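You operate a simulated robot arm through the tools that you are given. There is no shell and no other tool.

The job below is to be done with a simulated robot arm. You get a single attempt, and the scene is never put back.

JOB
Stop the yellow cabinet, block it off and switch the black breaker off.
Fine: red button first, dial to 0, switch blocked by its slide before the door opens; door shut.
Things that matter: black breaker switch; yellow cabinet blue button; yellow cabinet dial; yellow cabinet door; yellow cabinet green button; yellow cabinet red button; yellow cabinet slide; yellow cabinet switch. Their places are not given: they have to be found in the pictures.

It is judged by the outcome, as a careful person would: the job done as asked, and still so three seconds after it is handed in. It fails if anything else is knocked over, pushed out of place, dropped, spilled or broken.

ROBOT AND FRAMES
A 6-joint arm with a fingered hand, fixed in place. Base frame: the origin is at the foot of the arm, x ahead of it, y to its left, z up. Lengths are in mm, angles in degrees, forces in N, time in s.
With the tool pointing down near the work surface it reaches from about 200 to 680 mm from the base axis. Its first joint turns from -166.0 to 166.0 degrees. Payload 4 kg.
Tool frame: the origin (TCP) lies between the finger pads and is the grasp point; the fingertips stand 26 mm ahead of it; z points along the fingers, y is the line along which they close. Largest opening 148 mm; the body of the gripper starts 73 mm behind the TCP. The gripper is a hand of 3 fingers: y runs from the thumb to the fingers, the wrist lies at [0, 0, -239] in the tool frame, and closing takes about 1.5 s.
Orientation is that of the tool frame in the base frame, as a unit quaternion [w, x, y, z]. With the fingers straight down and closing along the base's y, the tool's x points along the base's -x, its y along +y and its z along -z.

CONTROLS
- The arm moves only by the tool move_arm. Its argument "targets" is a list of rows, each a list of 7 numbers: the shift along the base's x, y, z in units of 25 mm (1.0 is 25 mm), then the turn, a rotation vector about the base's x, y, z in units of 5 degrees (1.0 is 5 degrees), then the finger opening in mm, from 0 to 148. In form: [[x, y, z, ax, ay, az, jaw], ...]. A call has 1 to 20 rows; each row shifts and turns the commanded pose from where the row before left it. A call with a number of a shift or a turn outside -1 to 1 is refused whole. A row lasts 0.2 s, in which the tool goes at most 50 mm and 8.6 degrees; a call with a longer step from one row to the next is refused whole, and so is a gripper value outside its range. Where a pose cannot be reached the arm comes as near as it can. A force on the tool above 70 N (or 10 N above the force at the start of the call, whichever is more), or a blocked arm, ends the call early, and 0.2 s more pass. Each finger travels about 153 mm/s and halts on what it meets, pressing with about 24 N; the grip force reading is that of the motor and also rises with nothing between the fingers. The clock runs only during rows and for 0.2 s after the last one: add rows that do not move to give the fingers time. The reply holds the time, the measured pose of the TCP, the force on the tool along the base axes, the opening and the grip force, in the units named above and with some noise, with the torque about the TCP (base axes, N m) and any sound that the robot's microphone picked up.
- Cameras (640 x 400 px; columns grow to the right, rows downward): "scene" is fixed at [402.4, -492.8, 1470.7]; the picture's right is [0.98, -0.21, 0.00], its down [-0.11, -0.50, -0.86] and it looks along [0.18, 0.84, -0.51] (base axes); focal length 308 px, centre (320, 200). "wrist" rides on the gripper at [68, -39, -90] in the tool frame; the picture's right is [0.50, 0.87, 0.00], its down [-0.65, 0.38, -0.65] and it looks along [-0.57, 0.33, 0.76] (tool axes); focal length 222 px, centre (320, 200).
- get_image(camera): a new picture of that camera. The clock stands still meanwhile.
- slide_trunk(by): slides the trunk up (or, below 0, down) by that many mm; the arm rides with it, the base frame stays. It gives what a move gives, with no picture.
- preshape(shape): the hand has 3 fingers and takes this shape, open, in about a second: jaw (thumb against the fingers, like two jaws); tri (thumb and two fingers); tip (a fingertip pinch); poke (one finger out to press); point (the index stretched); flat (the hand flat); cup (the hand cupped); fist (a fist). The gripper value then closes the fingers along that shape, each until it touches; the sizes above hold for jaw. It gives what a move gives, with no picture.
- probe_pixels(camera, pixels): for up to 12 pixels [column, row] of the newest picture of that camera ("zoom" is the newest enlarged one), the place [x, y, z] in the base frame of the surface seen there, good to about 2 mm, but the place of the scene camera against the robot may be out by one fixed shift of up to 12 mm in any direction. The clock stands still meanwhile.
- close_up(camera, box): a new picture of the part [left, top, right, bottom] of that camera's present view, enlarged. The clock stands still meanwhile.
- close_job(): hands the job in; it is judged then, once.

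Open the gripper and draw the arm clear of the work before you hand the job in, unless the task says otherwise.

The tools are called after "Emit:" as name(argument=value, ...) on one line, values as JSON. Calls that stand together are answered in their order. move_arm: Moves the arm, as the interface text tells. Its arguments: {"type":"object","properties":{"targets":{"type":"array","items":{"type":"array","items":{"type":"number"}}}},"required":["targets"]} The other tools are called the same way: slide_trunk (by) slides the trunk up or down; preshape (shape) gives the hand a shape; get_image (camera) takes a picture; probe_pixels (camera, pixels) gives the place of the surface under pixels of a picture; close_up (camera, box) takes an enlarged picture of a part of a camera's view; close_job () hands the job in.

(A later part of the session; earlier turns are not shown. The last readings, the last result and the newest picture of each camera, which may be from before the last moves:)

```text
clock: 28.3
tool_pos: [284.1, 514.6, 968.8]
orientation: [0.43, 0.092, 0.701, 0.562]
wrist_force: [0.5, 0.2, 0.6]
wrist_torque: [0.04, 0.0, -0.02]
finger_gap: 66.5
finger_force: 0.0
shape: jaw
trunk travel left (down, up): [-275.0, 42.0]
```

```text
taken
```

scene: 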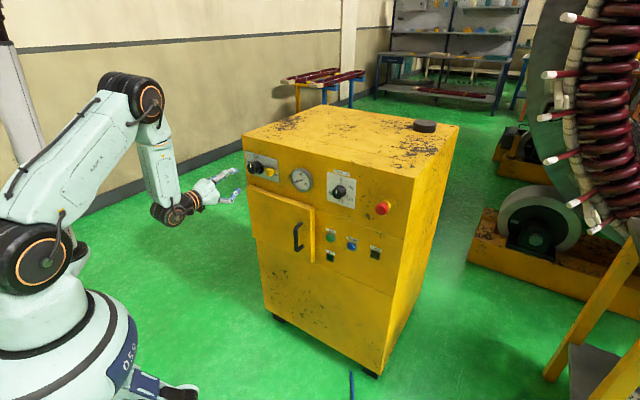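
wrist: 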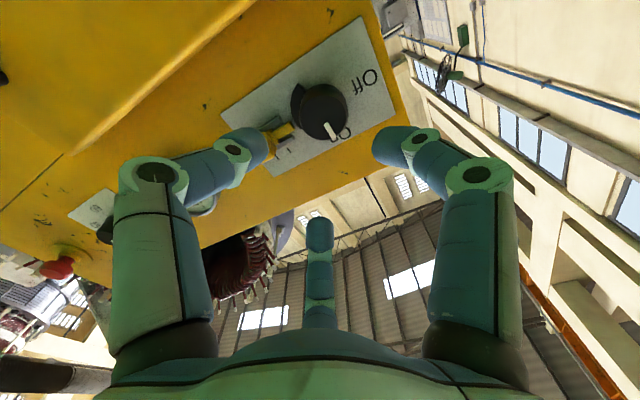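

The hand is rolled and centred on the knob. I advance straight until the fingertips are just short of the dark sector (tip d≈703).

Emit:
move_arm(targets=[[0.63, 0.637, 0, 0, 0, 0, 66], [0.63, 0.637, 0, 0, 0, 0, 66], [0.63, 0.637, 0, 0, 0, 0, 66], [0.63, 0.637, 0, 0, 0, 0, 66], [0.62, 0.63, 0, 0, 0, 0, 66]])

Emit:
get_image(camera="wrist")

Emit:
close_up(camera="scene", box=[225, 130, 325, 210])

```text
clock: 29.5
tool_pos: [364.6, 594.8, 967.2]
orientation: [0.43, 0.092, 0.702, 0.56]
wrist_force: [-0.4, 0.0, 0.2]
wrist_torque: [-0.03, 0.03, -0.01]
finger_gap: 66.2
finger_force: 0.1
shape: jaw
trunk travel left (down, up): [-275.0, 42.0]
```

```text
taken
```

wrist: 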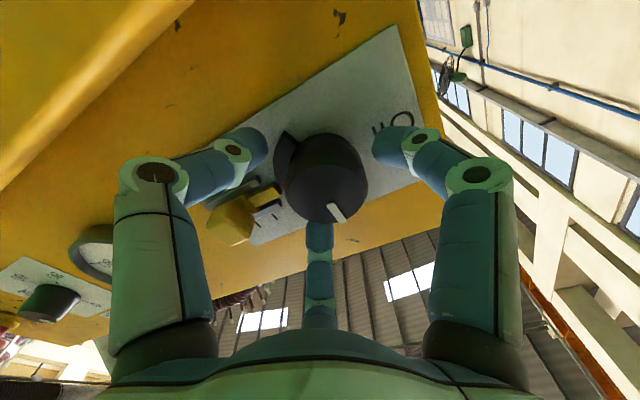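

```text
5.00 times, centred on (275, 170) of scene
```

zoom: 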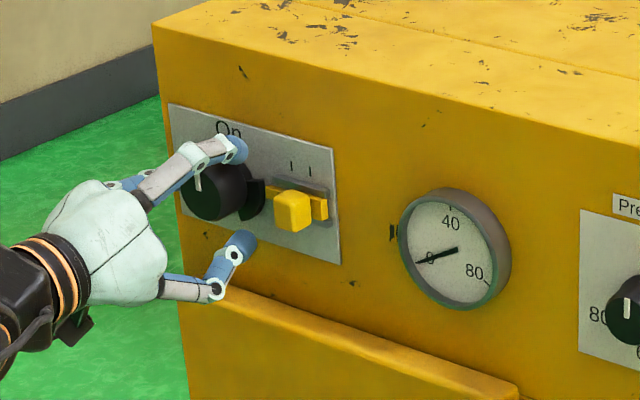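

The fingers surround the knob: one above near "On", one below, clear of the slide. I close on the knob.

Emit:
move_arm(targets=[[-0.02, 0.02, 0.04, 0, 0, 0, 66], [0, 0, 0, 0, 0, 0, 30], [0, 0, 0, 0, 0, 0, 30], [0, 0, 0, 0, 0, 0, 30], [0, 0, 0, 0, 0, 0, 30]])

Emit:
get_image(camera="wrist")

```text
clock: 30.7
tool_pos: [364.0, 593.5, 968.8]
orientation: [0.43, 0.092, 0.701, 0.561]
wrist_force: [2.5, 1.3, 0.2]
wrist_torque: [-0.04, -0.04, -0.02]
finger_gap: 38.3
finger_force: 24.8
shape: jaw
trunk travel left (down, up): [-275.0, 42.0]
```

```text
taken
```

wrist: 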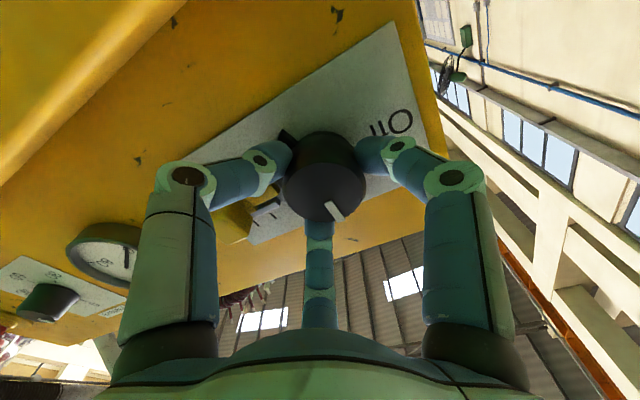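

Gripped (gap 38.3, 24.8 N). I turn counter-clockwise 64° first, watching force and torque.

Emit:
move_arm(targets=[[0, 0, 0, -0.9, -0.9, 0, 30], [0, 0, 0, -0.9, -0.9, 0, 30], [0, 0, 0, -0.9, -0.9, 0, 30], [0, 0, 0, -0.9, -0.9, 0, 30], [0, 0, 0, -0.9, -0.9, 0, 30], [0, 0, 0, -0.9, -0.9, 0, 30], [0, 0, 0, -0.9, -0.9, 0, 30], [0, 0, 0, -0.9, -0.9, 0, 30], [0, 0, 0, -0.9, -0.9, 0, 30], [0, 0, 0, -0.9, -0.9, 0, 30]])

Emit:
get_image(camera="wrist")

Emit:
close_up(camera="scene", box=[225, 130, 325, 210])

```text
clock: 32.9
tool_pos: [364.3, 594.7, 970.2]
orientation: [0.662, -0.292, 0.644, 0.249]
wrist_force: [3.5, 8.2, 7.5]
wrist_torque: [0.18, -0.07, 0.11]
finger_gap: 37.6
finger_force: 24.6
shape: jaw
trunk travel left (down, up): [-275.0, 42.0]
```

```text
taken
```

wrist: 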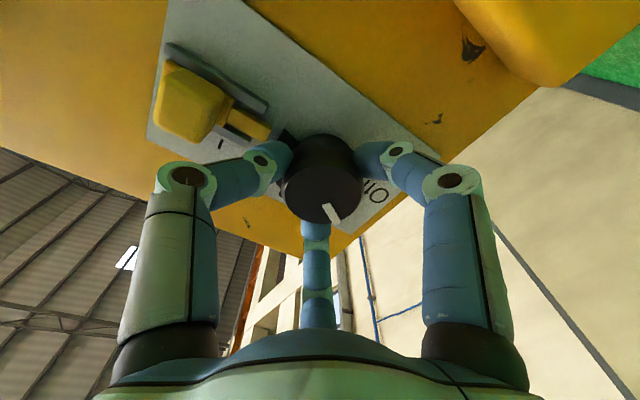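

```text
5.00 times, centred on (275, 170) of scene
```

zoom: 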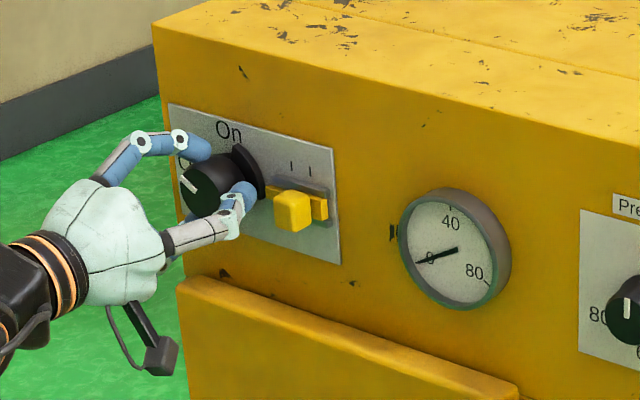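

The knob follows (pointer now up-left, about 64° turned). I turn the remaining 27°.

Emit:
move_arm(targets=[[0, 0, 0, -0.95, -0.95, 0, 30], [0, 0, 0, -0.95, -0.95, 0, 30], [0, 0, 0, -0.95, -0.95, 0, 30], [0, 0, 0, -0.95, -0.95, 0, 30]])

Emit:
close_up(camera="scene", box=[225, 130, 325, 210])

Emit:
get_image(camera="wrist")

```text
clock: 33.9
tool_pos: [363.1, 594.6, 969.7]
orientation: [0.702, -0.434, 0.558, 0.088]
wrist_force: [1.7, 7.3, 10.7]
wrist_torque: [0.12, -0.18, 0.11]
finger_gap: 37.5
finger_force: 23.7
shape: jaw
trunk travel left (down, up): [-275.0, 42.0]
```

```text
5.00 times, centred on (275, 170) of scene
```

zoom: 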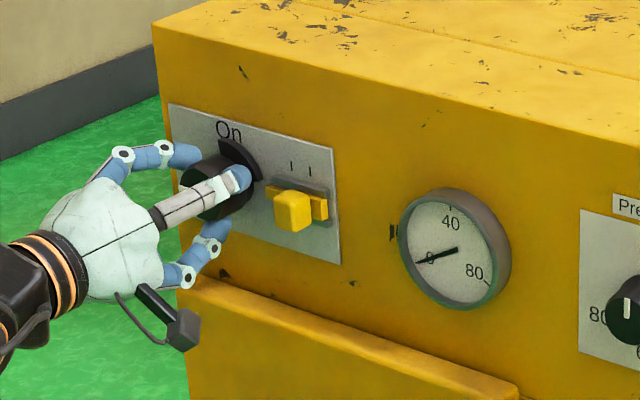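

```text
taken
```

wrist: 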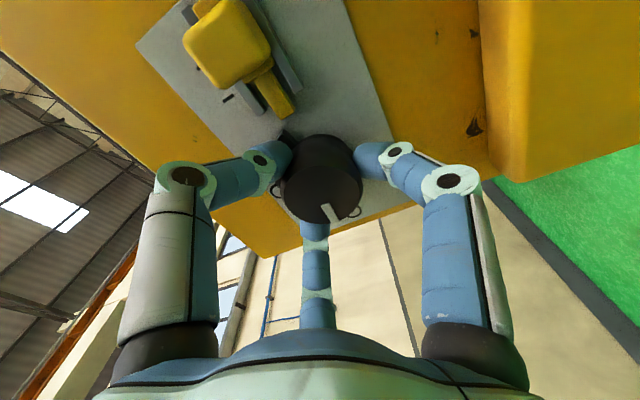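

The knob has turned about 90°. I release with a modest opening, draw straight back and look at the pointer.

Emit:
move_arm(targets=[[0, 0, 0, 0, 0, 0, 66], [0, 0, 0, 0, 0, 0, 66], [0, 0, 0, 0, 0, 0, 66], [-0.6, -0.6, 0, 0, 0, 0, 66], [-0.7, -0.7, 0, 0, 0, 0, 66], [-0.7, -0.7, 0, 0, 0, 0, 66], [-0.7, -0.7, 0, 0, 0, 0, 66], [-0.7, -0.7, 0, 0, 0, 0, 66]])

Emit:
get_image(camera="wrist")

Emit:
close_up(camera="scene", box=[225, 130, 325, 210])

Emit:
close_up(camera="wrist", box=[220, 20, 420, 160])

```text
clock: 35.7
tool_pos: [278.6, 508.8, 969.9]
orientation: [0.702, -0.433, 0.559, 0.087]
wrist_force: [0.3, 0.1, -0.4]
wrist_torque: [0.04, -0.02, 0.01]
finger_gap: 65.3
finger_force: 0.2
shape: jaw
trunk travel left (down, up): [-275.0, 42.0]
```

```text
taken
```

wrist: 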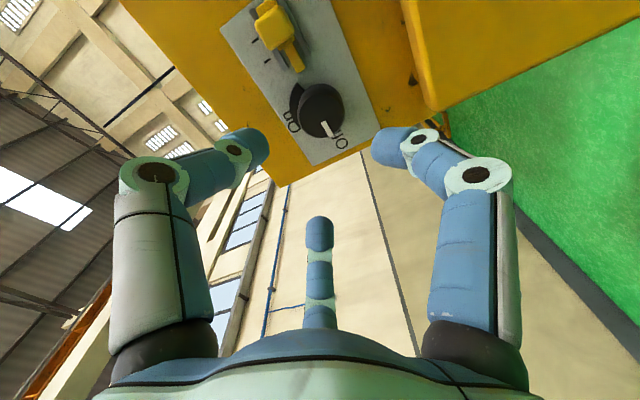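

```text
5.00 times, centred on (275, 170) of scene
```

zoom: 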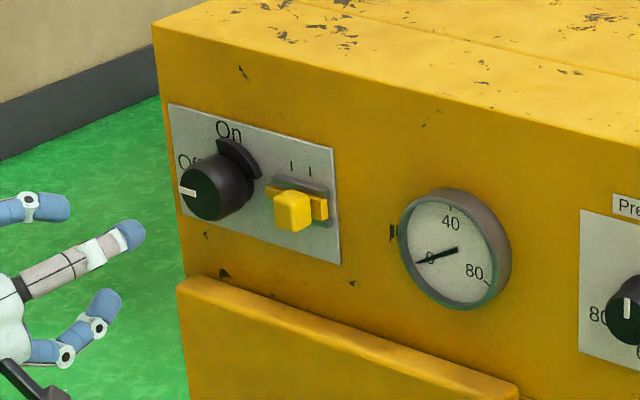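

```text
2.86 times, centred on (320, 90) of wrist
```

zoom: 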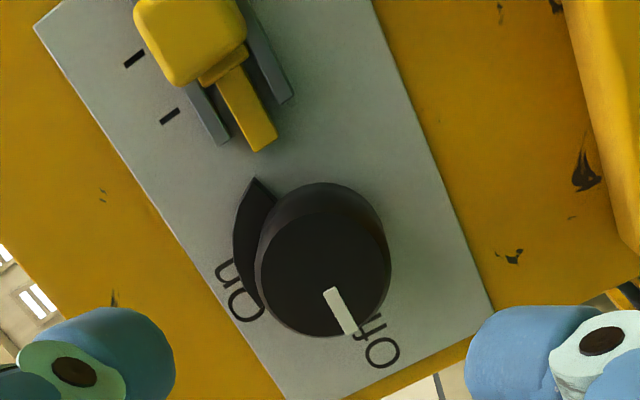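

The pointer is at Off and the sector has moved up, freeing the slide's way. I now probe the slide block, tongue and marks to plan the push to the left.

Emit:
close_up(camera="wrist", box=[220, 0, 380, 100])

```text
4.00 times, centred on (300, 50) of wrist
```

zoom: 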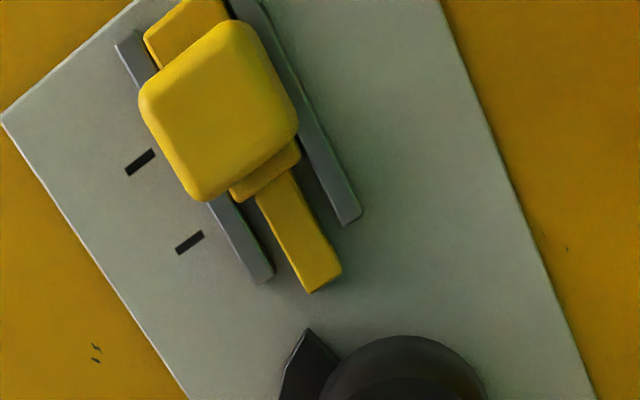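

The block face spans about (140,95)-(298,120) in this zoom, with the carriage and tongue beneath. I probe its corners, the tongue tip and both marks.

Emit:
probe_pixels(camera="zoom", pixels=[[152, 97], [230, 37], [285, 115], [207, 185], [218, 110], [180, 20], [325, 278], [310, 285], [340, 268], [140, 162], [190, 242], [290, 150]])

```text
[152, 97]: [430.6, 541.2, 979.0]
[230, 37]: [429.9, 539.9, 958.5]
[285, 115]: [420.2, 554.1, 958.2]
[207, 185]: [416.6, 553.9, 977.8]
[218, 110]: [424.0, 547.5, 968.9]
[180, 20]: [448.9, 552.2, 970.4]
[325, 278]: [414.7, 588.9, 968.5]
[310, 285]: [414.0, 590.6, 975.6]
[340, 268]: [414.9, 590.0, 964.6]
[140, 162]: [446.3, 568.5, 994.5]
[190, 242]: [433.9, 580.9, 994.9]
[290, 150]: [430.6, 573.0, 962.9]
```

Block: u from -99 to -75, z 956–981, front face d≈686; marks at u=-86 and -104, so it must go about 17 mm left. I close the hand, roll it back level and place it to the right of the block, still short of the panel.

Emit:
move_arm(targets=[[0.91, -0.423, -0.01, 0.863, 0.863, 0, 0], [0.91, -0.423, -0.01, 0.863, 0.863, 0, 0], [0.91, -0.423, -0.01, 0.863, 0.863, 0, 0], [0.91, -0.423, -0.01, 0.863, 0.863, 0, 0], [0.91, -0.423, -0.01, 0.863, 0.863, 0, 0], [0, 0, 0, 0, 0, 0, 0], [0, 0, 0, 0, 0, 0, 0]])

Emit:
get_image(camera="wrist")

Emit:
close_up(camera="wrist", box=[240, 90, 420, 210])

```text
clock: 37.3
tool_pos: [392.5, 457.3, 969.4]
orientation: [0.653, -0.271, 0.653, 0.271]
wrist_force: [-0.4, -0.5, 0.3]
wrist_torque: [0.02, -0.01, 0.02]
finger_gap: 0.1
finger_force: 24.2
shape: jaw
trunk travel left (down, up): [-275.0, 42.0]
```

```text
taken
```

wrist: 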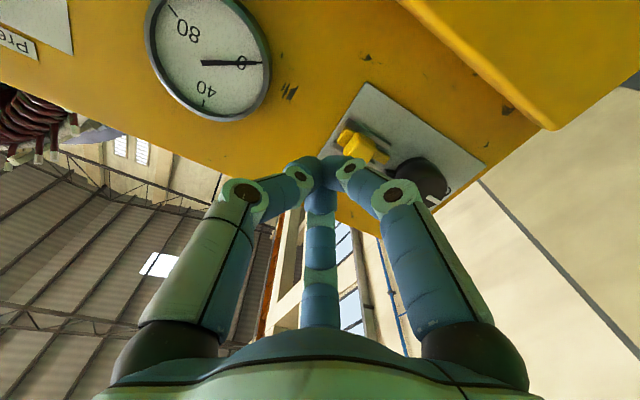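

```text
3.33 times, centred on (330, 150) of wrist
```

zoom: 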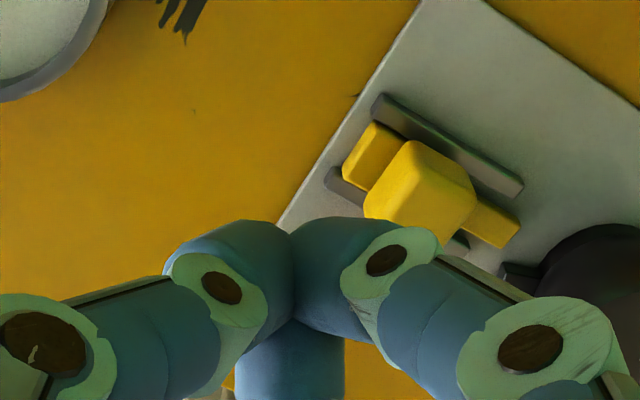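

The closed hand is right of the slide. I probe the fingertip surfaces to know how far the cluster reaches toward the block.

Emit:
probe_pixels(camera="zoom", pixels=[[340, 225], [400, 235], [432, 245], [310, 250], [250, 230], [200, 240], [355, 320], [435, 262], [300, 345], [530, 300], [375, 225], [420, 195]])

```text
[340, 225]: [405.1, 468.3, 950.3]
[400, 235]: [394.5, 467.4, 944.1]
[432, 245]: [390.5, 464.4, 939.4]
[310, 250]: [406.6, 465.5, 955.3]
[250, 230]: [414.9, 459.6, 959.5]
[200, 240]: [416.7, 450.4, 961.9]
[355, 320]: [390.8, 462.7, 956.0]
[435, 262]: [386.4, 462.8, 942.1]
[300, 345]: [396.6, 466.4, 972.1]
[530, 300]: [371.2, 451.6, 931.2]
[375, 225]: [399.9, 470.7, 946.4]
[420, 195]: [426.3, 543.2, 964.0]
```

Fingertip cluster reaches only about 10–15 mm to the left of the axis, so at u=-46 it clears the block (right edge -75). I advance straight in to tip d≈703.

Emit:
move_arm(targets=[[0.545, 0.545, -0.01, 0, 0, 0, 0], [0.545, 0.545, -0.01, 0, 0, 0, 0], [0.545, 0.545, -0.01, 0, 0, 0, 0], [0.545, 0.545, -0.01, 0, 0, 0, 0]])

Emit:
get_image(camera="wrist")

Emit:
close_up(camera="scene", box=[225, 130, 325, 210])

```text
clock: 38.3
tool_pos: [446.9, 510.6, 967.7]
orientation: [0.653, -0.271, 0.654, 0.269]
wrist_force: [0.9, -0.1, 0.0]
wrist_torque: [0.03, -0.01, 0.01]
finger_gap: 0.0
finger_force: 24.0
shape: jaw
trunk travel left (down, up): [-275.0, 42.0]
```

```text
taken
```

wrist: 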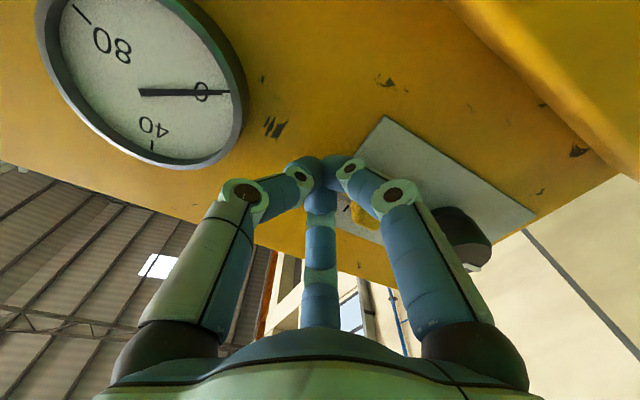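

```text
5.00 times, centred on (275, 170) of scene
```

zoom: 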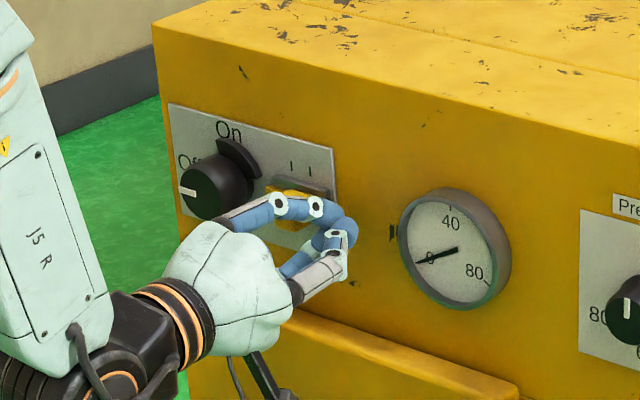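

Fingertips are beside the block, above and below it clear. I move left in 4 mm steps and watch the force for contact.

Emit:
move_arm(targets=[[-0.113, 0.113, 0.02, 0, 0, 0, 0], [-0.113, 0.113, 0.02, 0, 0, 0, 0], [-0.113, 0.113, 0, 0, 0, 0, 0], [-0.113, 0.113, 0, 0, 0, 0, 0]])

Emit:
close_up(camera="scene", box=[235, 140, 315, 190])

Emit:
close_up(camera="wrist", box=[270, 110, 470, 250])

```text
clock: 39.3
tool_pos: [436.4, 521.6, 968.9]
orientation: [0.653, -0.272, 0.653, 0.269]
wrist_force: [1.0, -1.2, 0.2]
wrist_torque: [0.01, 0.03, 0.02]
finger_gap: 0.2
finger_force: 23.3
shape: jaw
trunk travel left (down, up): [-275.0, 42.0]
```

```text
8.00 times, centred on (275, 165) of scene
```

zoom: 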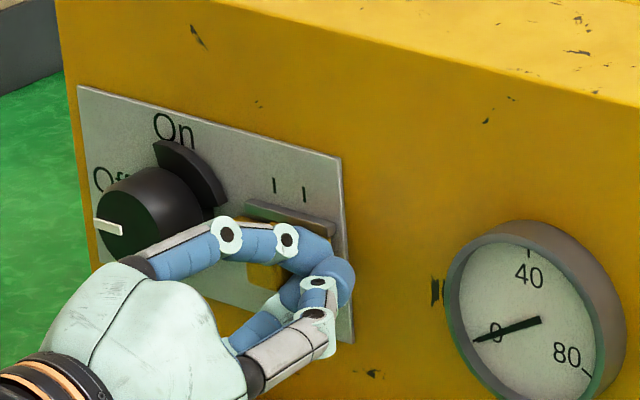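

```text
2.86 times, centred on (370, 180) of wrist
```

zoom: 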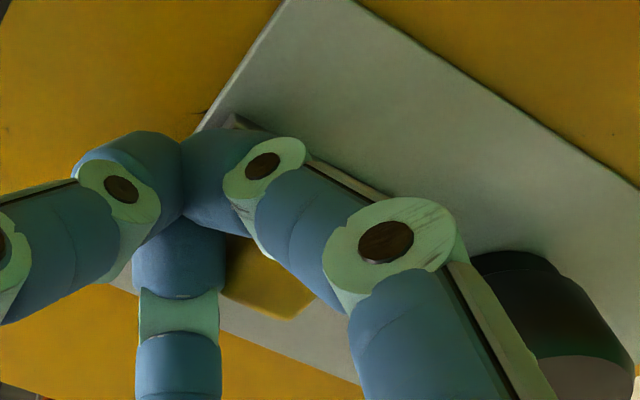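

A first slight reaction (about 1.5 N to the right) shows contact. I push another 14 mm left in small steps.

Emit:
move_arm(targets=[[-0.1, 0.1, 0, 0, 0, 0, 0], [-0.1, 0.1, 0, 0, 0, 0, 0], [-0.1, 0.1, 0, 0, 0, 0, 0], [-0.1, 0.1, 0, 0, 0, 0, 0]])

Emit:
close_up(camera="scene", box=[235, 140, 315, 190])

Emit:
close_up(camera="wrist", box=[270, 110, 470, 250])

```text
clock: 40.3
tool_pos: [425.5, 531.3, 968.5]
orientation: [0.653, -0.272, 0.653, 0.27]
wrist_force: [0.1, 0.4, 0.5]
wrist_torque: [0.0, -0.02, 0.02]
finger_gap: 0.1
finger_force: 23.9
shape: jaw
trunk travel left (down, up): [-275.0, 42.0]
```

```text
8.00 times, centred on (275, 165) of scene
```

zoom: 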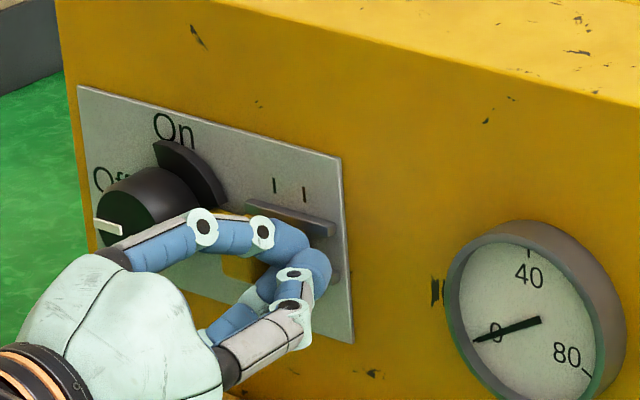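

```text
2.86 times, centred on (370, 180) of wrist
```

zoom: 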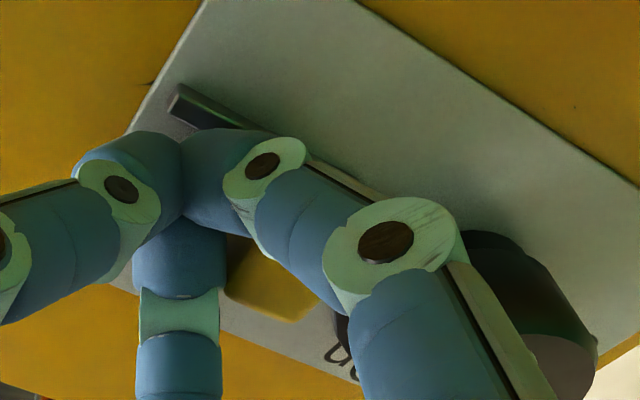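

The block moves with the fingers (about 14 mm so far). I push a few more mm and watch for the end stop.

Emit:
move_arm(targets=[[-0.057, 0.057, 0, 0, 0, 0, 0], [-0.057, 0.057, 0, 0, 0, 0, 0]])

Emit:
move_arm(targets=[[-0.057, 0.057, 0, 0, 0, 0, 0]])

```text
clock: 40.9
tool_pos: [424.3, 532.6, 968.6]
orientation: [0.653, -0.271, 0.654, 0.269]
wrist_force: [4.5, -3.1, -0.4]
wrist_torque: [0.07, 0.03, -0.05]
finger_gap: 0.0
finger_force: 24.2
shape: jaw
trunk travel left (down, up): [-275.0, 42.0]
```

```text
clock: 41.3
tool_pos: [421.8, 533.1, 968.6]
orientation: [0.653, -0.27, 0.654, 0.269]
wrist_force: [8.0, -6.7, -0.6]
wrist_torque: [0.05, 0.05, -0.14]
finger_gap: 0.0
finger_force: 24.0
shape: jaw
trunk travel left (down, up): [-275.0, 42.0]
```

Force has risen to about 10 N, so the slide is at its end. I back off to the right, then draw out and look at the slide.

Emit:
move_arm(targets=[[0.25, -0.25, 0, 0, 0, 0, 0], [0.4, -0.4, 0, 0, 0, 0, 0], [-0.6, -0.6, 0, 0, 0, 0, 0], [-0.7, -0.7, 0, 0, 0, 0, 0], [-0.7, -0.7, 0, 0, 0, 0, 0], [-0.7, -0.7, 0, 0, 0, 0, 0], [-0.7, -0.7, 0, 0, 0, 0, 0]])

Emit:
close_up(camera="scene", box=[235, 140, 315, 190])

Emit:
get_image(camera="wrist")

Emit:
close_up(camera="wrist", box=[270, 60, 470, 200])

```text
clock: 42.9
tool_pos: [353.6, 434.1, 968.5]
orientation: [0.653, -0.271, 0.653, 0.27]
wrist_force: [0.1, 0.6, 0.1]
wrist_torque: [-0.03, 0.02, -0.01]
finger_gap: 0.0
finger_force: 24.3
shape: jaw
trunk travel left (down, up): [-275.0, 42.0]
```

```text
8.00 times, centred on (275, 165) of scene
```

zoom: 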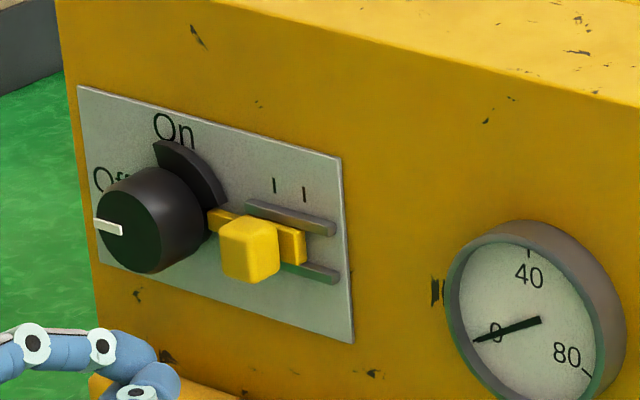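

```text
taken
```

wrist: 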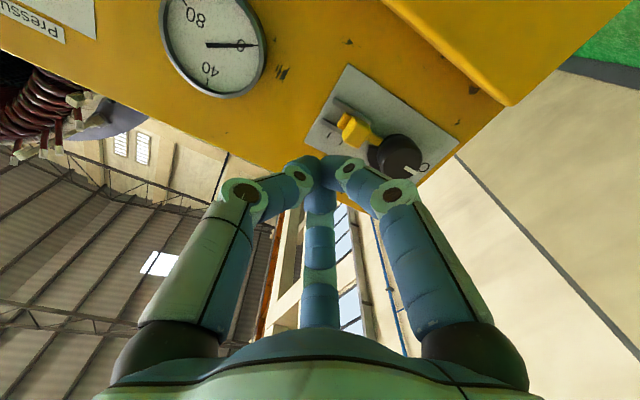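

```text
2.86 times, centred on (370, 130) of wrist
```

zoom: 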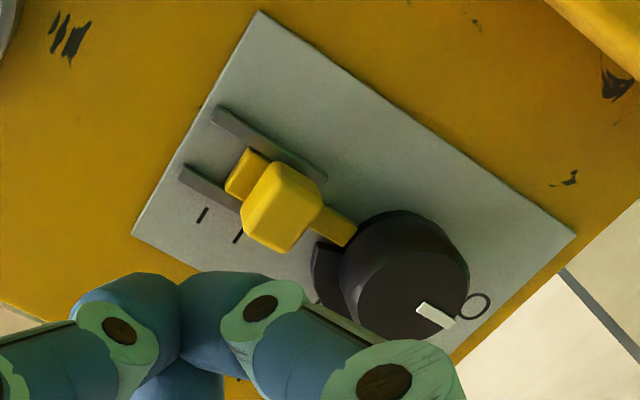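

The slide's tongue now reaches the knob below the sector. I probe block and tongue to confirm the travel.

Emit:
probe_pixels(camera="zoom", pixels=[[275, 210], [340, 230], [350, 240], [237, 237], [202, 215], [255, 220], [310, 215]])

```text
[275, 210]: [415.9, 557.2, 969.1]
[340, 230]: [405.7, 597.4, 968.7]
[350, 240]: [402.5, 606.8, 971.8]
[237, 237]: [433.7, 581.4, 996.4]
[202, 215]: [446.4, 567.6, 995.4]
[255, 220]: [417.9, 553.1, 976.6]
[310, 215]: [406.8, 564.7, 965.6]
```

The tongue sits against the knob (u≈-140) and the end stop was felt, so the switch is blocked at Off. Next the door: I move in front of its handle (u≈56, z≈755) with the fingers open and look.

Emit:
move_arm(targets=[[0.32, -0.32, -0.854, 0, 0, 0, 80], [0.32, -0.32, -0.854, 0, 0, 0, 80], [0.32, -0.32, -0.854, 0, 0, 0, 80], [0.32, -0.32, -0.854, 0, 0, 0, 80], [0.32, -0.32, -0.854, 0, 0, 0, 80], [0.32, -0.32, -0.854, 0, 0, 0, 80], [0.32, -0.32, -0.854, 0, 0, 0, 80], [0.32, -0.32, -0.854, 0, 0, 0, 80], [0.32, -0.32, -0.854, 0, 0, 0, 80], [0.32, -0.32, -0.854, 0, 0, 0, 80]])

Emit:
get_image(camera="wrist")

Emit:
get_image(camera="scene")

```text
clock: 45.1
tool_pos: [432.3, 355.5, 756.0]
orientation: [0.653, -0.271, 0.654, 0.27]
wrist_force: [0.0, 0.3, 0.0]
wrist_torque: [-0.03, 0.0, 0.01]
finger_gap: 80.0
finger_force: 0.1
shape: jaw
trunk travel left (down, up): [-275.0, 42.0]
```

```text
taken
```

wrist: 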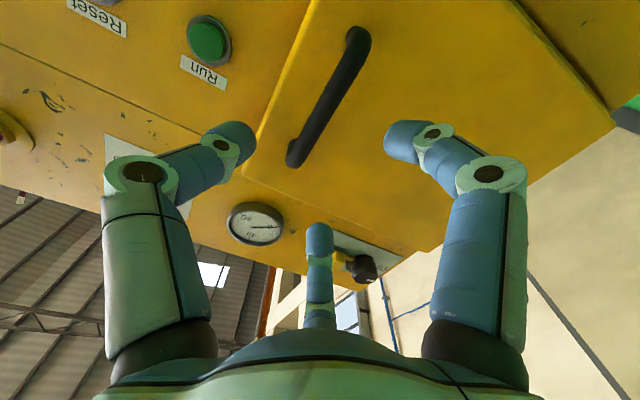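

```text
taken
```

scene: 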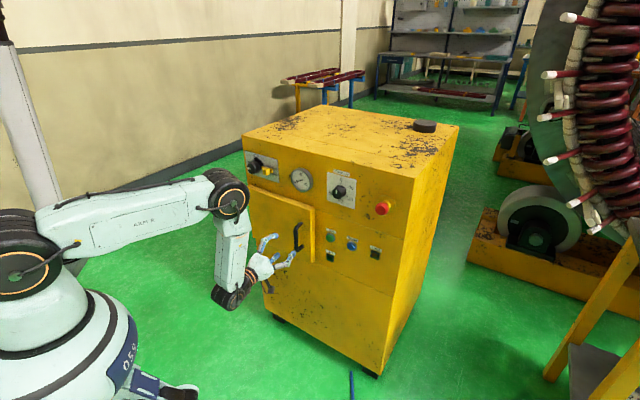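

The handle bar runs from (356,40) to (297,155) in the wrist picture. I probe along it and at the door's edges.

Emit:
probe_pixels(camera="wrist", pixels=[[340, 72], [327, 97], [314, 122], [300, 150], [353, 45], [363, 32], [290, 163], [270, 130], [318, 15], [400, 80], [440, 110], [265, 120]])

Emit:
close_up(camera="wrist", box=[230, 0, 430, 180])

```text
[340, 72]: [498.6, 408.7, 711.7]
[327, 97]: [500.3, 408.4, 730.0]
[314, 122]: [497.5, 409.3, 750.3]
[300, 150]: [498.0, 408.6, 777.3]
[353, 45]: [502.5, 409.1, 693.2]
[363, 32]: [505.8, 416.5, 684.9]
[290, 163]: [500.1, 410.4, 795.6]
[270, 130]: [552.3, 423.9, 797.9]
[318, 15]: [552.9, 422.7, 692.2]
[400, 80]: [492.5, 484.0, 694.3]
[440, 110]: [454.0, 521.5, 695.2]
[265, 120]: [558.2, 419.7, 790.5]
```

```text
2.22 times, centred on (330, 90) of wrist
```

zoom: 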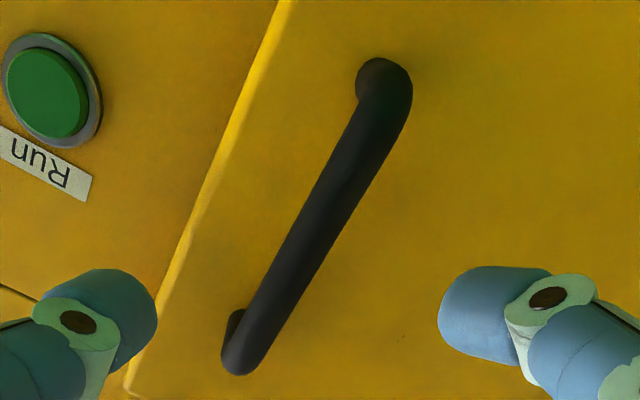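

The handle bar is at u≈63.5, front d≈641, z 685–797, with the door face at d≈690. I advance so the bar lies between the pads, then close on it.

Emit:
move_arm(targets=[[0.709, 0.578, -0.14, 0, 0, 0, 80], [0.709, 0.578, -0.14, 0, 0, 0, 80], [0.709, 0.578, -0.14, 0, 0, 0, 80], [0.709, 0.578, -0.14, 0, 0, 0, 80]])

Emit:
get_image(camera="wrist")

```text
clock: 46.1
tool_pos: [504.0, 412.5, 742.8]
orientation: [0.653, -0.272, 0.653, 0.271]
wrist_force: [-0.4, 0.2, -0.3]
wrist_torque: [0.04, 0.02, 0.02]
finger_gap: 79.8
finger_force: 0.1
shape: jaw
trunk travel left (down, up): [-275.0, 42.0]
```

```text
taken
```

wrist: 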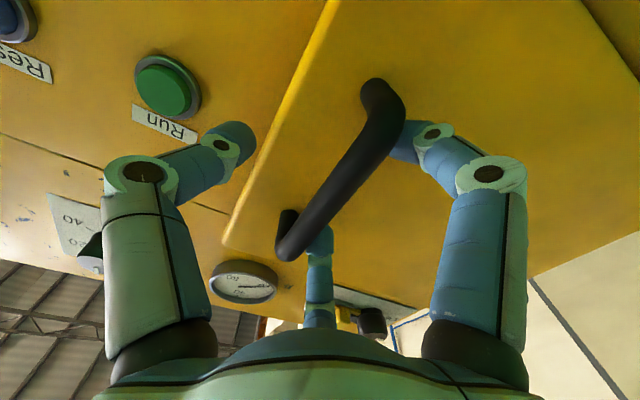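

The bar lies between thumb and fingers. I close on it.

Emit:
move_arm(targets=[[0, 0, 0, 0, 0, 0, 0], [0, 0, 0, 0, 0, 0, 0], [0, 0, 0, 0, 0, 0, 0], [0, 0, 0, 0, 0, 0, 0], [0, 0, 0, 0, 0, 0, 0]])

Emit:
get_image(camera="wrist")

Emit:
close_up(camera="scene", box=[230, 200, 350, 300])

```text
clock: 47.3
tool_pos: [503.1, 411.6, 741.4]
orientation: [0.654, -0.27, 0.654, 0.269]
wrist_force: [1.3, 5.5, -0.3]
wrist_torque: [0.04, 0.02, -0.06]
finger_gap: 5.1
finger_force: 23.8
shape: jaw
trunk travel left (down, up): [-275.0, 42.0]
```

```text
taken
```

wrist: 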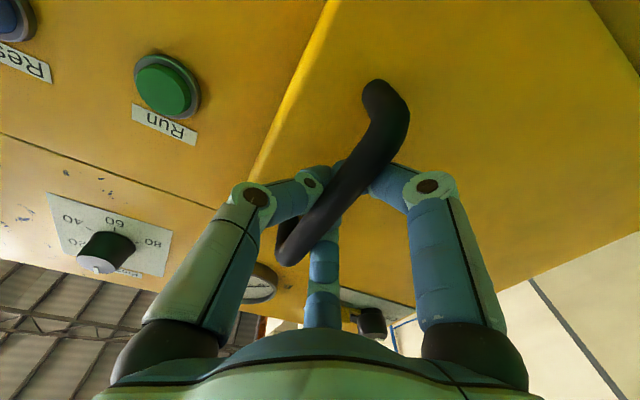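

```text
4.00 times, centred on (290, 250) of scene
```

zoom: 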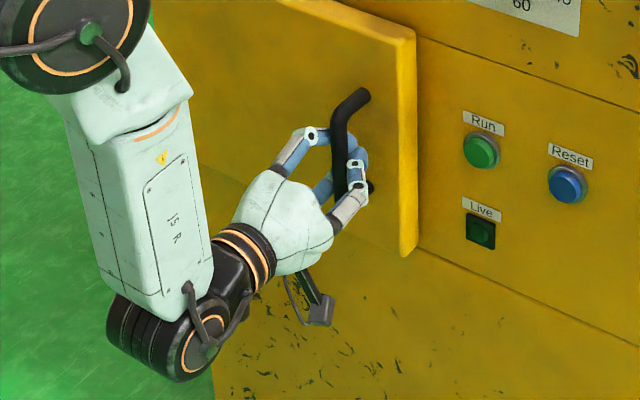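

The fingers cage the bar (gap 5 mm). I start pulling the door along its hinge arc (hinge at the left edge, u≈-214), turning the hand with it, first 10°.

Emit:
move_arm(targets=[[-0.4247, -0.2541, 0, 0, 0, -0.5, 0], [-0.4247, -0.2541, 0, 0, 0, -0.5, 0], [-0.4453, -0.2165, 0, 0, 0, -0.5, 0], [-0.4453, -0.2165, 0, 0, 0, -0.5, 0]])

Emit:
get_image(camera="scene")

```text
clock: 48.3
tool_pos: [459.7, 388.7, 741.9]
orientation: [0.675, -0.214, 0.674, 0.211]
wrist_force: [-2.8, 5.5, 0.9]
wrist_torque: [0.03, -0.01, -0.06]
finger_gap: 5.2
finger_force: 23.3
shape: jaw
trunk travel left (down, up): [-275.0, 42.0]
```

```text
taken
```

scene: 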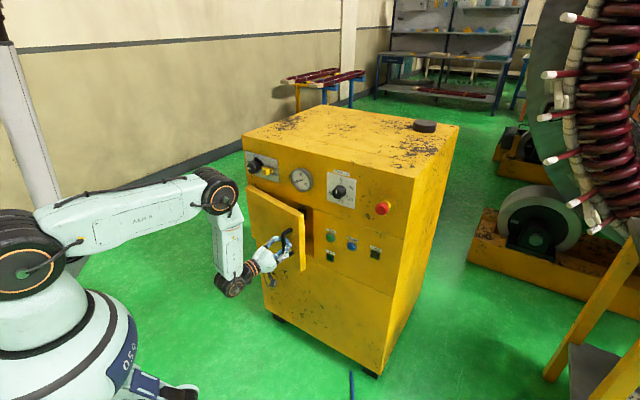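

The door is opening freely with little force. I carry on along the arc to 30°.

Emit:
move_arm(targets=[[-0.4624, -0.1768, 0, 0, 0, -0.5, 0], [-0.4624, -0.1768, 0, 0, 0, -0.5, 0], [-0.4759, -0.1351, 0, 0, 0, -0.5, 0], [-0.4759, -0.1351, 0, 0, 0, -0.5, 0], [-0.4861, -0.0938, 0, 0, 0, -0.5, 0], [-0.4861, -0.0938, 0, 0, 0, -0.5, 0], [-0.4921, -0.0509, 0, 0, 0, -0.5, 0], [-0.4921, -0.0509, 0, 0, 0, -0.5, 0]])

Emit:
get_image(camera="scene")

```text
clock: 50.1
tool_pos: [362.9, 365.4, 742.9]
orientation: [0.701, -0.093, 0.701, 0.091]
wrist_force: [-0.7, 10.8, 1.8]
wrist_torque: [-0.01, 0.03, -0.03]
finger_gap: 5.4
finger_force: 23.6
shape: jaw
trunk travel left (down, up): [-275.0, 42.0]
```

```text
taken
```

scene: 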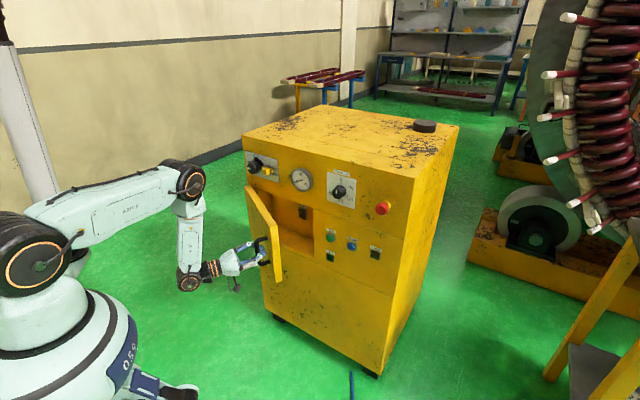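

The door stands open about 30° and something dark is visible inside at about (303,213). I zoom in there before continuing.

Emit:
close_up(camera="scene", box=[240, 180, 330, 270])

Emit:
get_image(camera="wrist")

Emit:
probe_pixels(camera="scene", pixels=[[303, 213], [22, 60], [30, 150], [55, 190], [20, 100], [290, 235], [270, 240]])

```text
4.44 times, centred on (285, 225) of scene
```

zoom: 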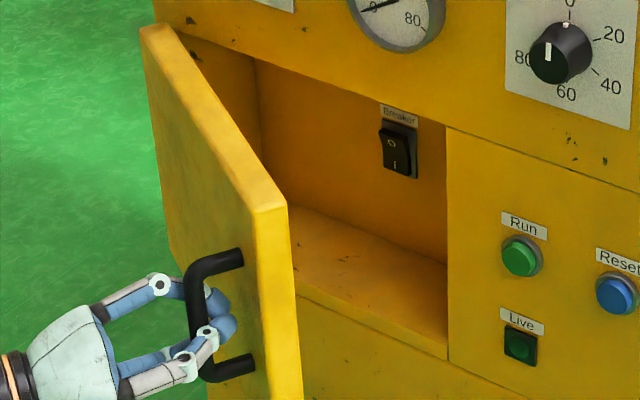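

```text
taken
```

wrist: 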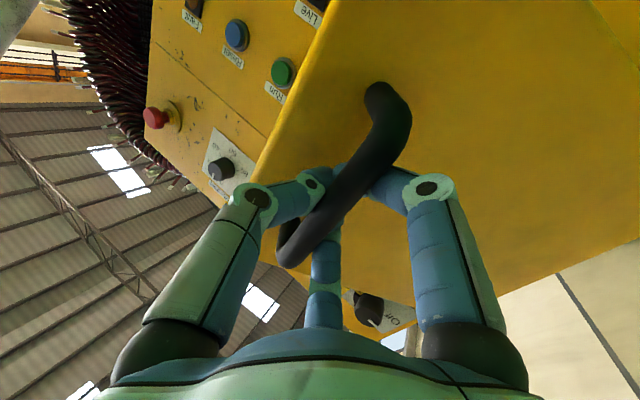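

```text
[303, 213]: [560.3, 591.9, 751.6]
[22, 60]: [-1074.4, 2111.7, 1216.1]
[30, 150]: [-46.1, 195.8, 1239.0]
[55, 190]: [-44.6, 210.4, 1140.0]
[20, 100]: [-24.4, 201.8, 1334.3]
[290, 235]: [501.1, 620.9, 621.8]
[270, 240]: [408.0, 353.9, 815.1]
```

The rocker "Breaker" (O on top, I below) is on the back wall at roughly u≈-31, d≈809, z≈752. Pulling further would bring the wrist near the trunk, so I open the fingers and draw back along the tool axis from the handle, to push the door further from inside later.

Emit:
move_arm(targets=[[0, 0, 0, 0, 0, 0, 100], [0, 0, 0, 0, 0, 0, 100], [0, 0, 0, 0, 0, 0, 100], [0, 0, 0, 0, 0, 0, 100], [-0.58, -0.155, 0, 0, 0, 0, 100], [-0.58, -0.155, 0, 0, 0, 0, 100], [-0.58, -0.155, 0, 0, 0, 0, 100]])

Emit:
get_image(camera="wrist")

Emit:
get_image(camera="scene")

```text
clock: 51.7
tool_pos: [321.1, 353.7, 741.8]
orientation: [0.701, -0.093, 0.701, 0.092]
wrist_force: [-0.2, -0.8, -0.5]
wrist_torque: [0.01, 0.01, 0.03]
finger_gap: 99.7
finger_force: 0.1
shape: jaw
trunk travel left (down, up): [-275.0, 42.0]
```

```text
taken
```

wrist: 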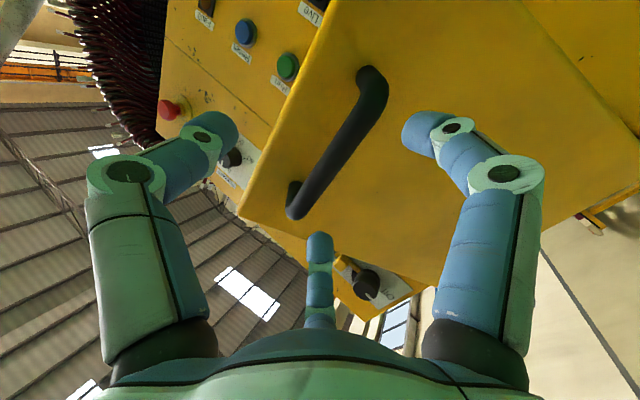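

```text
taken
```

scene: 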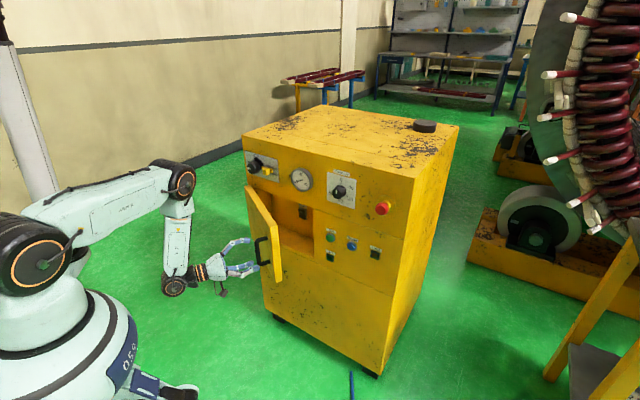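

The handle is free and the door stays put. I probe the door's outer face and free edge to get its angle.

Emit:
probe_pixels(camera="wrist", pixels=[[345, 15], [260, 200], [300, 110], [440, 60], [420, 250], [480, 20], [250, 190], [325, 10], [340, 130], [372, 80], [295, 205]])

Emit:
probe_pixels(camera="scene", pixels=[[248, 190], [284, 225], [286, 280], [246, 188], [280, 222], [278, 250], [255, 220], [303, 205], [303, 218]])

```text
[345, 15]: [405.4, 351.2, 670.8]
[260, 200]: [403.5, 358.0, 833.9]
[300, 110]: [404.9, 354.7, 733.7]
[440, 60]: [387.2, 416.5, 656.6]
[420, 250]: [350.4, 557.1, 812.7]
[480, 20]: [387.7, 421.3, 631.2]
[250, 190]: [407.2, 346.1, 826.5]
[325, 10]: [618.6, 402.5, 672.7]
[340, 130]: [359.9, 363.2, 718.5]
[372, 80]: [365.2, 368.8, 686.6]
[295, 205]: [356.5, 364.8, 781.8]
```

```text
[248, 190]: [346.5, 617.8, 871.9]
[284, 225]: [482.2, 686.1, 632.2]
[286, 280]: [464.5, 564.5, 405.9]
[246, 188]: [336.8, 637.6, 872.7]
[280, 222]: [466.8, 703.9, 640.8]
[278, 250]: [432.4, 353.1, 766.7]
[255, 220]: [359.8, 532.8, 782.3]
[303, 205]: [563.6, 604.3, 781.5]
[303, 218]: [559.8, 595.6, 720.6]
```

The door is at 30° with its free outer corner at about u=45, d=531. I back off a little more, close the fingers, move to the right past the door edge and turn the hand to point forward-left.

Emit:
move_arm(targets=[[-0.58, -0.155, 0, 0, 0, 0, 0], [0, 0, 0, 0, 0, 0, 0], [0, 0, 0, 0, 0, 0, 0], [0.707, -0.707, 0, 0, 0, 0, 0], [0.707, -0.707, 0, 0, 0, 0, 0], [0.707, -0.707, 0, 0, 0, 0, 0]])

Emit:
get_image(camera="scene")

```text
clock: 53.1
tool_pos: [360.4, 295.8, 741.5]
orientation: [0.701, -0.093, 0.701, 0.091]
wrist_force: [0.1, 0.1, -0.7]
wrist_torque: [-0.01, 0.02, -0.01]
finger_gap: 0.0
finger_force: 23.6
shape: jaw
trunk travel left (down, up): [-275.0, 42.0]
```

```text
taken
```

scene: 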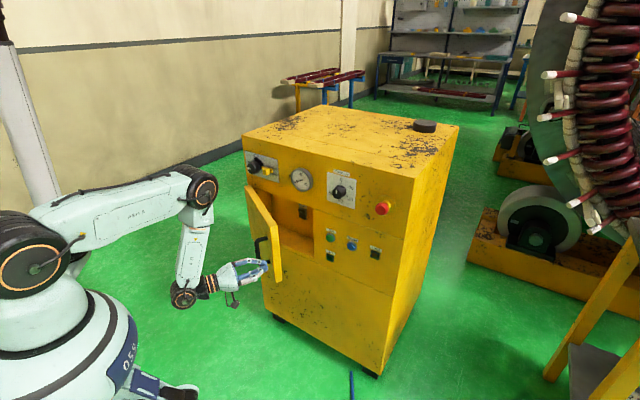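

The hand clears the handle and door. I continue right while yawing the hand +60° so that it points forward-left.

Emit:
move_arm(targets=[[0.26, -0.26, 0, 0, 0, 1, 0], [0.26, -0.26, 0, 0, 0, 1, 0], [0.26, -0.26, 0, 0, 0, 1, 0], [0.26, -0.26, 0, 0, 0, 1, 0], [0.26, -0.26, 0, 0, 0, 1, 0], [0.26, -0.26, 0, 0, 0, 1, 0], [0.26, -0.26, 0, 0, 0, 1, 0], [0.26, -0.26, 0, 0, 0, 1, 0], [0.26, -0.26, 0, 0, 0, 1, 0], [0.26, -0.26, 0, 0, 0, 1, 0], [0.26, -0.26, 0, 0, 0, 1, 0], [0.26, -0.26, 0, 0, 0, 1, 0]])

Emit:
get_image(camera="scene")

Emit:
get_image(camera="wrist")

```text
clock: 55.7
tool_pos: [442.8, 224.3, 740.8]
orientation: [0.56, -0.432, 0.56, 0.431]
wrist_force: [0.3, -0.4, -0.1]
wrist_torque: [0.02, 0.02, 0.0]
finger_gap: 0.0
finger_force: 23.9
shape: jaw
out of reach, approached as far as the arm can: row 2, 3
trunk travel left (down, up): [-275.0, 42.0]
```

```text
taken
```

scene: 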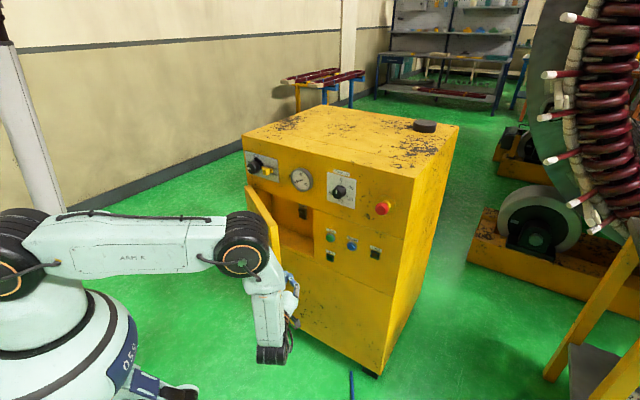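

```text
taken
```

wrist: 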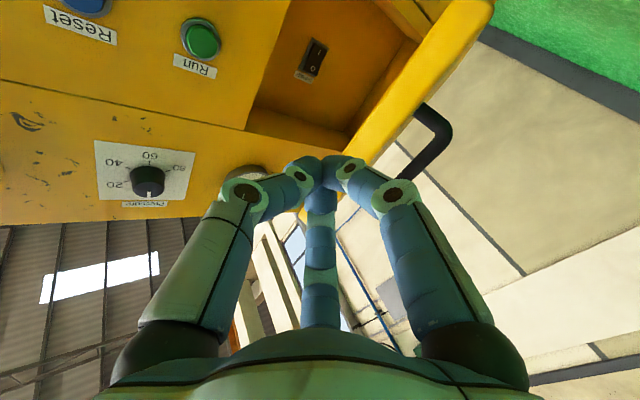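

The wrist camera now sees the recess with the breaker at (315,58) and the open door at right with the handle behind it. I zoom in on the breaker and probe it and the door edge.

Emit:
close_up(camera="wrist", box=[260, 0, 480, 160])

Emit:
probe_pixels(camera="wrist", pixels=[[315, 58], [320, 48], [310, 68], [305, 75], [280, 100], [350, 100], [250, 130], [300, 0], [400, 90], [370, 150], [480, 30], [440, 60]])

```text
2.50 times, centred on (370, 80) of wrist
```

zoom: 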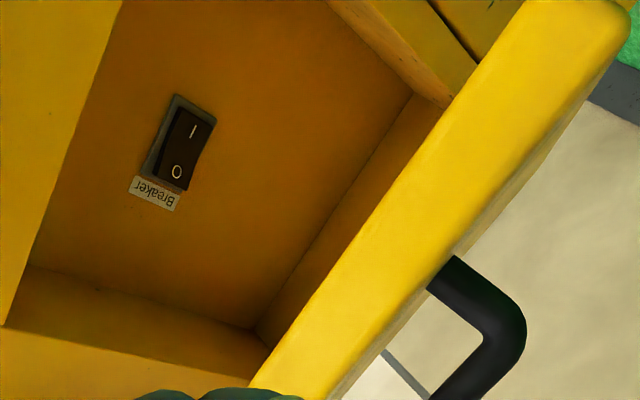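

```text
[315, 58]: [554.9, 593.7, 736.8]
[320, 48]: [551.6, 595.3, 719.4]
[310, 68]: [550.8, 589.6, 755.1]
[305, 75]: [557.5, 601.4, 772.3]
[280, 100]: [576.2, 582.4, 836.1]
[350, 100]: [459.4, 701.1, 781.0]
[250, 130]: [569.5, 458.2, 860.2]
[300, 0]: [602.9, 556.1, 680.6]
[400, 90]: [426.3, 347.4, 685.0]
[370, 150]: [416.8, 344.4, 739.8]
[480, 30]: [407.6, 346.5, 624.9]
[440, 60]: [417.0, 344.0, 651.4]
```

The rocker is at u≈-28, centre z≈737; its O (upper) half at z≈755 stands out (d≈806) and the I half is in (d≈811), so it is On. First I open the door more: I bring the closed hand in behind the door's free edge (inner corner about u=58, d=550).

Emit:
move_arm(targets=[[0.5, 0.665, 0, 0, 0, 0, 0], [0.5, 0.665, 0, 0, 0, 0, 0], [0.5, 0.665, 0, 0, 0, 0, 0], [0.5, 0.665, 0, 0, 0, 0, 0], [0.5, 0.665, 0, 0, 0, 0, 0]])

Emit:
get_image(camera="wrist")

Emit:
get_image(camera="scene")

```text
clock: 56.9
tool_pos: [506.2, 307.2, 740.8]
orientation: [0.56, -0.432, 0.561, 0.43]
wrist_force: [0.4, -0.4, -0.3]
wrist_torque: [0.01, -0.02, -0.02]
finger_gap: 0.0
finger_force: 24.2
shape: jaw
trunk travel left (down, up): [-275.0, 42.0]
```

```text
taken
```

wrist: 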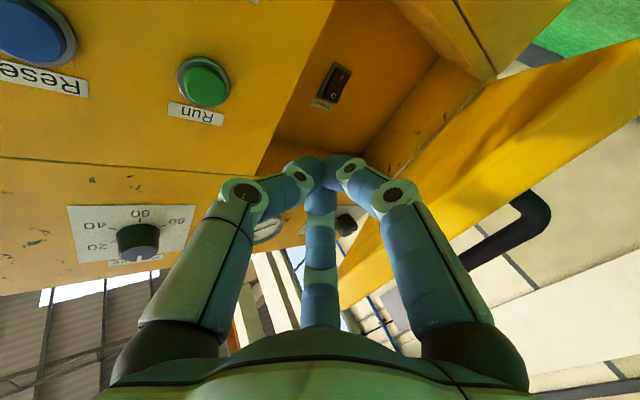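

```text
taken
```

scene: 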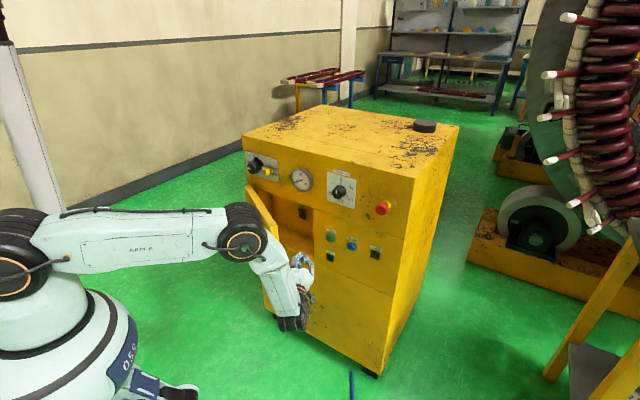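

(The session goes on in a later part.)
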